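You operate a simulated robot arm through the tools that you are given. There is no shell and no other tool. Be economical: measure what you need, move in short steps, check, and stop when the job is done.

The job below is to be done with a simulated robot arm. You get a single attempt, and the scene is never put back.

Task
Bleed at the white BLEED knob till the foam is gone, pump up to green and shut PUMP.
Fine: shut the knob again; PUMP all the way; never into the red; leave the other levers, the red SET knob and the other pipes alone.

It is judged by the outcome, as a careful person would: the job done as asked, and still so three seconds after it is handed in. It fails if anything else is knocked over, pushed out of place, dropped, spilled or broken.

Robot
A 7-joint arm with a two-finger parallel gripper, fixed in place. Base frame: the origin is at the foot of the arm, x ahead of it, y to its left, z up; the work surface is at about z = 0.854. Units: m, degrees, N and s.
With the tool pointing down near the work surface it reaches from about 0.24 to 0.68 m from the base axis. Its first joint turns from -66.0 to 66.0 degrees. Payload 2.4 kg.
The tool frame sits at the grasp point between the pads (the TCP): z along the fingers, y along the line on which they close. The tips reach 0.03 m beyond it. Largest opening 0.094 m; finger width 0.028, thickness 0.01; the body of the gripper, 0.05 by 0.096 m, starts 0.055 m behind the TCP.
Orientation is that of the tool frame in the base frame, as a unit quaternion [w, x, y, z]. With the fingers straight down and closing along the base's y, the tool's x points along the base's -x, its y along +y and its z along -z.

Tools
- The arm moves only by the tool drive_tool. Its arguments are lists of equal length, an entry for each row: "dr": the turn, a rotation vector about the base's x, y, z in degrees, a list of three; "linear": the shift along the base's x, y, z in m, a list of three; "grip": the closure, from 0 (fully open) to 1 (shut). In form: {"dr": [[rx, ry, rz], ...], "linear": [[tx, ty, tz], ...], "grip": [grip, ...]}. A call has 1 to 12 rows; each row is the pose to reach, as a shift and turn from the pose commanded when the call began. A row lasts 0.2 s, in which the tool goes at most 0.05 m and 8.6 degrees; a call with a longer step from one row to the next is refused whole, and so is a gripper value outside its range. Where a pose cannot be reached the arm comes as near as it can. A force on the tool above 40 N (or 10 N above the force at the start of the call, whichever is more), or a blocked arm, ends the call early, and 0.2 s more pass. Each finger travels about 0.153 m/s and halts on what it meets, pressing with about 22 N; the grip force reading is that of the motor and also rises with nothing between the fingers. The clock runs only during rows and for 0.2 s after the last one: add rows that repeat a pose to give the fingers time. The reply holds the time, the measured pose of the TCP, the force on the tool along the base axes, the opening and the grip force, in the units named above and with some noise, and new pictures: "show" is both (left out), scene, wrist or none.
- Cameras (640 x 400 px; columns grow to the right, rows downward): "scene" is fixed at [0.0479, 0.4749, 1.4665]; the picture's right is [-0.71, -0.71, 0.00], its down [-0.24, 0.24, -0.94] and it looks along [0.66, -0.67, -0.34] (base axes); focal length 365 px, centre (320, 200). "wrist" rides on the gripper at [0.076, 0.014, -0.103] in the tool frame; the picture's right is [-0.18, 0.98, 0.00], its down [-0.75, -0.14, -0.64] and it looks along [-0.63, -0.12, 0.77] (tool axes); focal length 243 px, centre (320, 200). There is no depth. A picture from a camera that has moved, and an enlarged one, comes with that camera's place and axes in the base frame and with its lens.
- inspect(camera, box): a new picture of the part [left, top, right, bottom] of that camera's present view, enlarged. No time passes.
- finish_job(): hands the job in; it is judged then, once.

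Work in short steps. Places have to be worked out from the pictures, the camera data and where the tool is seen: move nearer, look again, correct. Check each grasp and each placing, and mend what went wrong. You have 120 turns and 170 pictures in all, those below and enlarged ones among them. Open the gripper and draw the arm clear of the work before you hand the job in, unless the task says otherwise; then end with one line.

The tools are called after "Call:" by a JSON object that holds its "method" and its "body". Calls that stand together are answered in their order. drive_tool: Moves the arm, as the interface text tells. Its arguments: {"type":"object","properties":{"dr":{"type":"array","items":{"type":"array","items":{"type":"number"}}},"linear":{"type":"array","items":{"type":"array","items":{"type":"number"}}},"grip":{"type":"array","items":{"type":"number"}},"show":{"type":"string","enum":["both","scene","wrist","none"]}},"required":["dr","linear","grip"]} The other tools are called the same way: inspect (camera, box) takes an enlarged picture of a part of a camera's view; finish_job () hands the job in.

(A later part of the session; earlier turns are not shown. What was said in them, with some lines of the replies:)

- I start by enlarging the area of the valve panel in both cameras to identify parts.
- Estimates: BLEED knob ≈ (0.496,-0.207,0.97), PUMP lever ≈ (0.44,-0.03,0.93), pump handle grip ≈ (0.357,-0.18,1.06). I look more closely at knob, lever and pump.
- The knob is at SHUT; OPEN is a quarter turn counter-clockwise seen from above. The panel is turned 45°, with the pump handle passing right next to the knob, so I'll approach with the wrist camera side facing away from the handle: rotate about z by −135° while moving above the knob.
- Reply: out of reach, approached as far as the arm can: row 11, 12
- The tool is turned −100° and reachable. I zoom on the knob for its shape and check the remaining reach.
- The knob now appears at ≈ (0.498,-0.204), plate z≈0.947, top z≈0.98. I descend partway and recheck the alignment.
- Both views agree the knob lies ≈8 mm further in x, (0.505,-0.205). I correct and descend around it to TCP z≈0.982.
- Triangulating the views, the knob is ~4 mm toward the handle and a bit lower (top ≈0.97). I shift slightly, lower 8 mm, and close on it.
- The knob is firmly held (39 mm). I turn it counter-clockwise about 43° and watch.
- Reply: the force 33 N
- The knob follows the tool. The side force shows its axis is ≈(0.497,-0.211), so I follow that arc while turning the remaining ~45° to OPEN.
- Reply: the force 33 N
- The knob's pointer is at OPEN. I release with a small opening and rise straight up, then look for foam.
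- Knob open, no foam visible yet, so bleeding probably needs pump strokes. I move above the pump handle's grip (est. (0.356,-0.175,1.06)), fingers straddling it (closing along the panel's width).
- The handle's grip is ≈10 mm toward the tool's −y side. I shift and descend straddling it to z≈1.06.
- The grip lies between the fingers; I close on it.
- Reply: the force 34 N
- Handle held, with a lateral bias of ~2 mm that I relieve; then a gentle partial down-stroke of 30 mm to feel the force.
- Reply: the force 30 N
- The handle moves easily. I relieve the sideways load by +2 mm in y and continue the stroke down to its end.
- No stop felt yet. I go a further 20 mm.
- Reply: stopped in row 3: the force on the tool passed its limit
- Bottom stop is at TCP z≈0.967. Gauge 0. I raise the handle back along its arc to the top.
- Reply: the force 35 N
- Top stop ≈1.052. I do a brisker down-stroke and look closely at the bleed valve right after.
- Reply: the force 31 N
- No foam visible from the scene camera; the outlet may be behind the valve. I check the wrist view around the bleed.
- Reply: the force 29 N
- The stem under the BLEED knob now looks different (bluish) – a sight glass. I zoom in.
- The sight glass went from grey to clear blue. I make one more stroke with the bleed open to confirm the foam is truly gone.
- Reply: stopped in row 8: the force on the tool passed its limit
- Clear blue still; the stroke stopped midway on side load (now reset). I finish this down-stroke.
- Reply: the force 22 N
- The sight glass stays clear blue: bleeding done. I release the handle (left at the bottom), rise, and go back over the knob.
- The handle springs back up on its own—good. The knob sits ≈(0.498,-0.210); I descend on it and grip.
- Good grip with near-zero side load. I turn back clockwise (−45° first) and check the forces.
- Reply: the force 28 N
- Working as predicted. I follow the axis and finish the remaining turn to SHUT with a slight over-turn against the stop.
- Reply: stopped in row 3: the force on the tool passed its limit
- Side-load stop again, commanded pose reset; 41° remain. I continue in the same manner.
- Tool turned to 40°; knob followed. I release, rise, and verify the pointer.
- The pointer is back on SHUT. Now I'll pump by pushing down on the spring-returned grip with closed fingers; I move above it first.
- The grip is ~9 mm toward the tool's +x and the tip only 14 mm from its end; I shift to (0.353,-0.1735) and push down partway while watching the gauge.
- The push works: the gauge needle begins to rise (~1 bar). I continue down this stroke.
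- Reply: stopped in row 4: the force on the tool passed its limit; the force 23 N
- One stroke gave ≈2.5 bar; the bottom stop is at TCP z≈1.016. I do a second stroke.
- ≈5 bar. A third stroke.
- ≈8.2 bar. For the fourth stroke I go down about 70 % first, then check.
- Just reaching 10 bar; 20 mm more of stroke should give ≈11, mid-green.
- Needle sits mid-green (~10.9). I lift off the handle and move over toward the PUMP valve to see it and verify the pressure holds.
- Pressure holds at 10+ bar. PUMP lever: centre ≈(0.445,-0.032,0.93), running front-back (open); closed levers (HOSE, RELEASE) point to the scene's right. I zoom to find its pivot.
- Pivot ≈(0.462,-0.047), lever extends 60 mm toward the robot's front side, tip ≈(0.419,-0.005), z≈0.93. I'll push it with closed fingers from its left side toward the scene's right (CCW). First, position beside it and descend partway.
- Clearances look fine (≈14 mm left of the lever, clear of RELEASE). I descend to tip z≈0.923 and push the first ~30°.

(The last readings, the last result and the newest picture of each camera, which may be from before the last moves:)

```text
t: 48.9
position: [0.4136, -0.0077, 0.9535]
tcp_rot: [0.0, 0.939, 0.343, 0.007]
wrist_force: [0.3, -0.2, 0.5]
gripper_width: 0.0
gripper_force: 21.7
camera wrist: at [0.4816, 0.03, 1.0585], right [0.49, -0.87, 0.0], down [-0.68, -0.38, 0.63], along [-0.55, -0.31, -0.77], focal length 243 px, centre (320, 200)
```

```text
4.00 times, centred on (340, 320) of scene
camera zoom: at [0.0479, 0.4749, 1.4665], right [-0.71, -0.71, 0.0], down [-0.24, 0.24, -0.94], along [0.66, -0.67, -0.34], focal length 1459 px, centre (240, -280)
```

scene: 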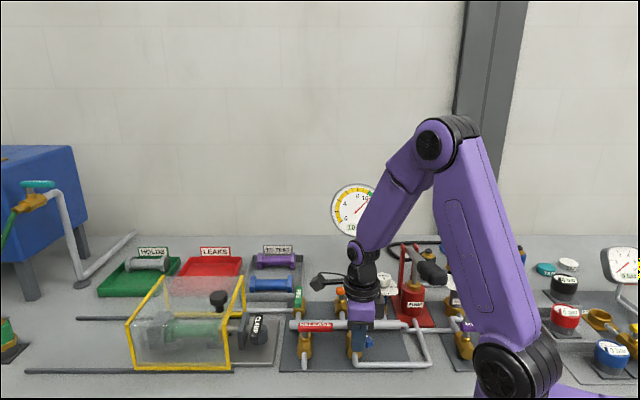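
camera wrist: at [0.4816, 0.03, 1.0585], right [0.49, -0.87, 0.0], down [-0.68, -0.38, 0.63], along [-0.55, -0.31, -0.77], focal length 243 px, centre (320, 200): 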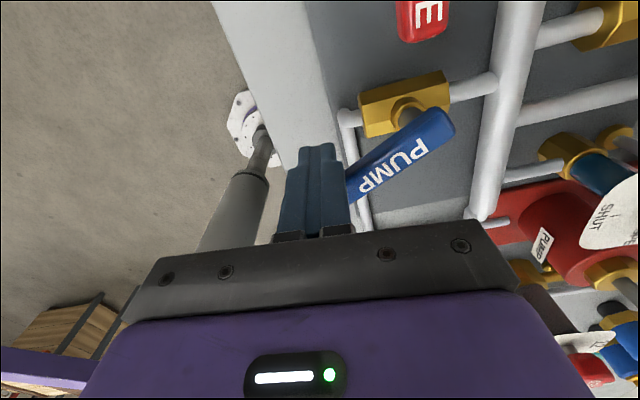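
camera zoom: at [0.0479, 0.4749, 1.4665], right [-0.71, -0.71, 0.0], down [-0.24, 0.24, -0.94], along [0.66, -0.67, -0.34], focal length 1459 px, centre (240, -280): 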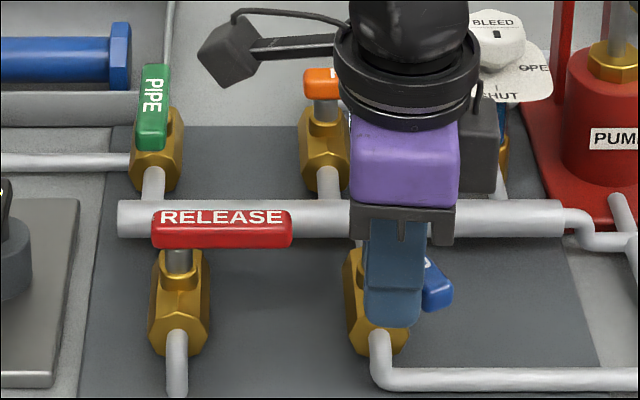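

The lever follows, ~30° turned. I continue the arc to about 90°.

Call:
{"method": "drive_tool", "body": {"dr": [[0, 0, 0], [0, 0, 0], [0, 0, 0], [0, 0, 0], [0, 0, 0], [0, 0, 0], [0, 0, 0]], "linear": [[-0.0085, -0.0125, 0], [-0.0115, -0.02, 0], [-0.013, -0.028, 0], [-0.0135, -0.037, 0], [-0.0125, -0.045, 0], [-0.0095, -0.054, 0], [-0.005, -0.063, 0]], "grip": [1, 1, 1, 1, 1, 1, 1]}}

Call:
{"method": "inspect", "body": {"camera": "scene", "box": [280, 270, 400, 370]}}

```text
t: 50.5
position: [0.4111, -0.068, 0.9539]
tcp_rot: [-0.001, 0.939, 0.343, 0.005]
wrist_force: [-3.3, 6.6, 4.2]
gripper_width: 0.0
gripper_force: 21.6
camera wrist: at [0.478, -0.0312, 1.0585], right [0.49, -0.87, 0.0], down [-0.67, -0.38, 0.63], along [-0.55, -0.31, -0.77], focal length 243 px, centre (320, 200)
```

scene: 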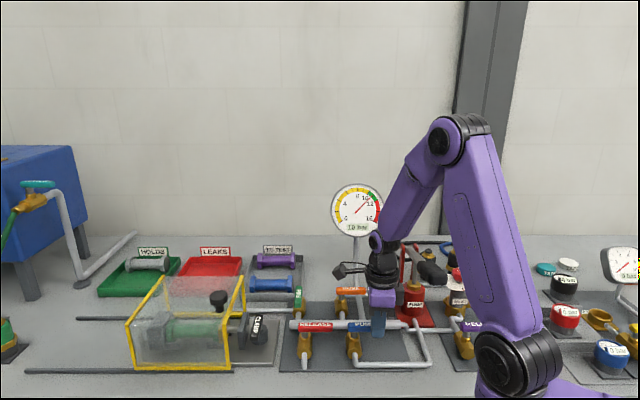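
wrist: 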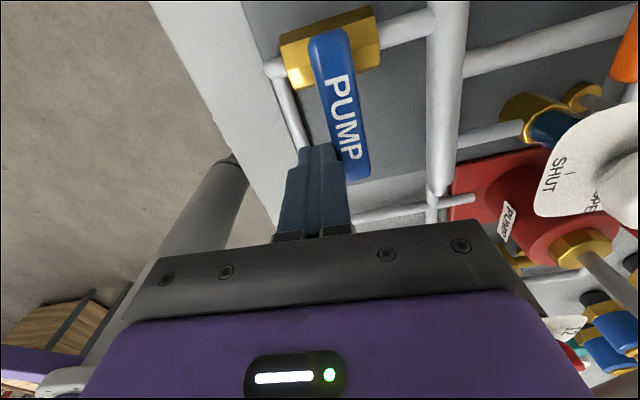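

```text
4.00 times, centred on (340, 320) of scene
camera zoom: at [0.0477, 0.4751, 1.4665], right [-0.71, -0.71, 0.0], down [-0.24, 0.24, -0.94], along [0.66, -0.67, -0.34], focal length 1459 px, centre (240, -280)
```

zoom: 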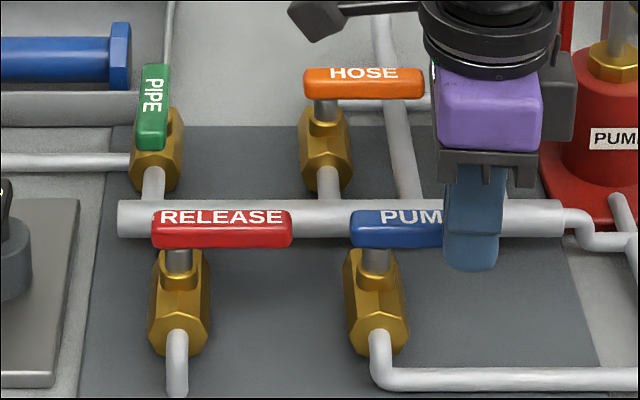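

Nearly perpendicular to the pipe now. I press gently a few mm more against the stop.

Call:
{"method": "drive_tool", "body": {"dr": [[0, 0, 0], [0, 0, 0], [0, 0, 0]], "linear": [[0.002, -0.002, 0], [0.004, -0.004, 0], [0.006, -0.006, 0]], "grip": [1, 1, 1], "show": "wrist"}}

Call:
{"method": "inspect", "body": {"camera": "scene", "box": [280, 270, 400, 370]}}

```text
t: 51.1
position: [0.4115, -0.0702, 0.9531]
tcp_rot: [-0.007, 0.938, 0.346, 0.001]
wrist_force: [-5.1, 6.7, 2.6]
gripper_width: 0.0002
gripper_force: 21.8
stopped in row 3: the force on the tool passed its limit (the readings are from after the stop); the commanded pose is now the measured one
camera wrist: at [0.4795, -0.0317, 1.057], right [0.5, -0.87, -0.01], down [-0.66, -0.39, 0.64], along [-0.56, -0.31, -0.77], focal length 243 px, centre (320, 200)
```

wrist: 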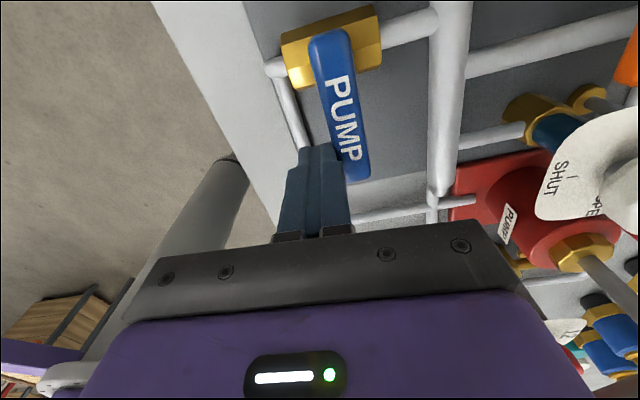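

```text
4.00 times, centred on (340, 320) of scene
camera zoom: at [0.0477, 0.475, 1.4665], right [-0.71, -0.71, 0.0], down [-0.24, 0.24, -0.94], along [0.66, -0.67, -0.34], focal length 1459 px, centre (240, -280)
```

zoom: 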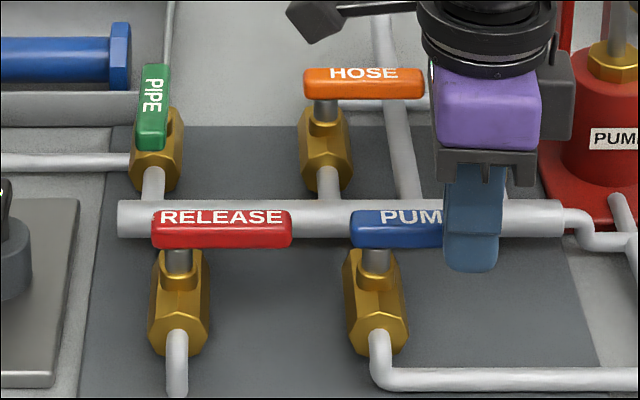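

The lever hit its stop (force limit) – fully shut. I back off toward the front, rise clear, open the gripper and retreat.

Call:
{"method": "drive_tool", "body": {"dr": [[0, 0, 0], [0, 0, 0], [0, 0, 0], [0, 0, 0], [0, 0, 0], [0, 0, 0], [0, 0, 0], [0, 0, 0]], "linear": [[-0.007, 0.007, 0], [-0.01, 0.01, 0.02], [-0.01, 0.01, 0.06], [-0.01, 0.01, 0.1], [-0.01, 0.01, 0.15], [-0.02, 0.03, 0.19], [-0.03, 0.05, 0.23], [-0.04, 0.07, 0.26]], "grip": [1, 1, 1, 1, 0.7, 0.3, 0, 0], "show": "scene"}}

Call:
{"method": "inspect", "body": {"camera": "scene", "box": [280, 170, 480, 370]}}

Call:
{"method": "inspect", "body": {"camera": "scene", "box": [340, 250, 420, 310]}}

```text
t: 52.9
position: [0.3709, -0.0011, 1.2126]
tcp_rot: [-0.004, 0.938, 0.346, 0.003]
wrist_force: [1.1, -0.2, 0.5]
gripper_width: 0.0938
gripper_force: 0.0
```

scene: 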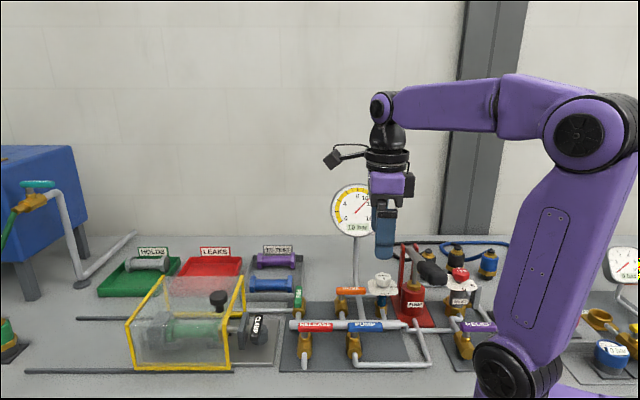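

```text
2.00 times, centred on (380, 270) of scene
camera zoom: at [0.0479, 0.4749, 1.4665], right [-0.71, -0.71, 0.0], down [-0.24, 0.24, -0.94], along [0.66, -0.67, -0.34], focal length 730 px, centre (200, 60)
```

zoom: 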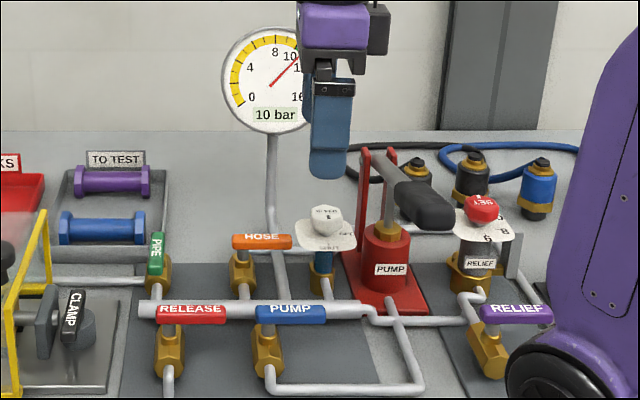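

```text
6.67 times, centred on (380, 280) of scene
camera zoom: at [0.0479, 0.4749, 1.4665], right [-0.71, -0.71, 0.0], down [-0.24, 0.24, -0.94], along [0.66, -0.67, -0.34], focal length 2432 px, centre (-80, -333)
```

zoom: 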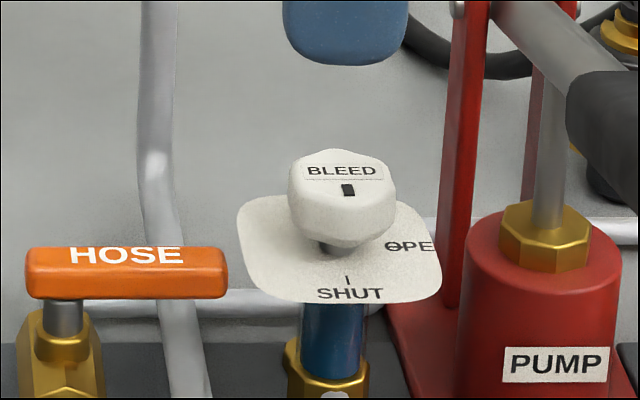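

PUMP is crosswise, the knob at SHUT. I draw the arm further clear and check the gauge once more after some seconds.

Call:
{"method": "drive_tool", "body": {"dr": [[0, 0, 0], [0, 0, 0], [0, 0, 0], [0, 0, 0], [0, 0, 0], [0, 0, 0], [0, 0, 0], [0, 0, 0]], "linear": [[0, -0.03, 0.04], [0, -0.06, 0.08], [0, -0.08, 0.1], [0, -0.08, 0.1], [0, -0.08, 0.1], [0, -0.08, 0.1], [0, -0.08, 0.1], [0, -0.08, 0.1]], "grip": [0, 0, 0, 0, 0, 0, 0, 0], "show": "scene"}}

Call:
{"method": "inspect", "body": {"camera": "scene", "box": [310, 170, 410, 250]}}

Call:
{"method": "inspect", "body": {"camera": "scene", "box": [280, 280, 400, 370]}}

```text
t: 54.7
position: [0.3699, -0.0797, 1.3138]
tcp_rot: [-0.004, 0.938, 0.346, 0.002]
wrist_force: [-0.1, -0.3, 0.0]
gripper_width: 0.094
gripper_force: 0.1
```

scene: 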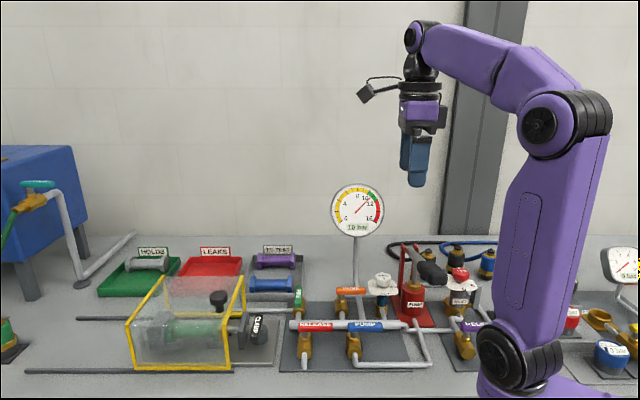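

```text
5.00 times, centred on (360, 210) of scene
camera zoom: at [0.0479, 0.4749, 1.4665], right [-0.71, -0.71, 0.0], down [-0.24, 0.24, -0.94], along [0.66, -0.67, -0.34], focal length 1824 px, centre (120, 150)
```

zoom: 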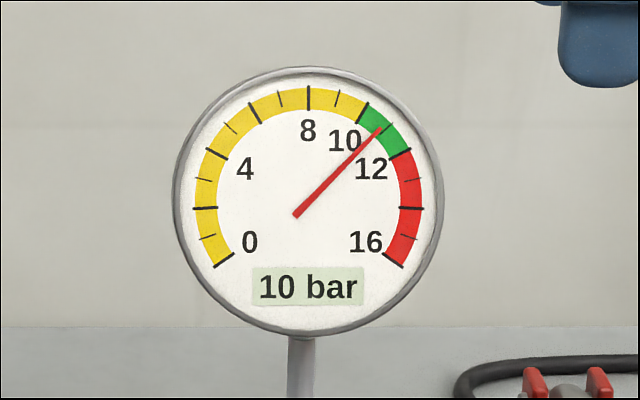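

```text
4.44 times, centred on (340, 325) of scene
camera zoom: at [0.0479, 0.4749, 1.4665], right [-0.71, -0.71, 0.0], down [-0.24, 0.24, -0.94], along [0.66, -0.67, -0.34], focal length 1621 px, centre (231, -356)
```

zoom: 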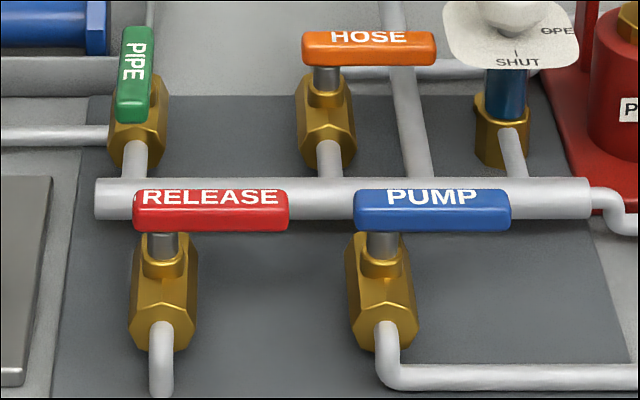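

The needle holds in the middle of the green, PUMP is fully crosswise, the knob is at SHUT, and the arm is clear. I hand the job in.

Call:
{"method": "finish_job", "body": {}}

```text
The job is handed in.
```

The line is bled until the sight glass ran clear blue and the BLEED knob is back on SHUT. The gauge holds mid-green at just under 11 bar and never reached the red, and PUMP is turned fully shut against its stop.
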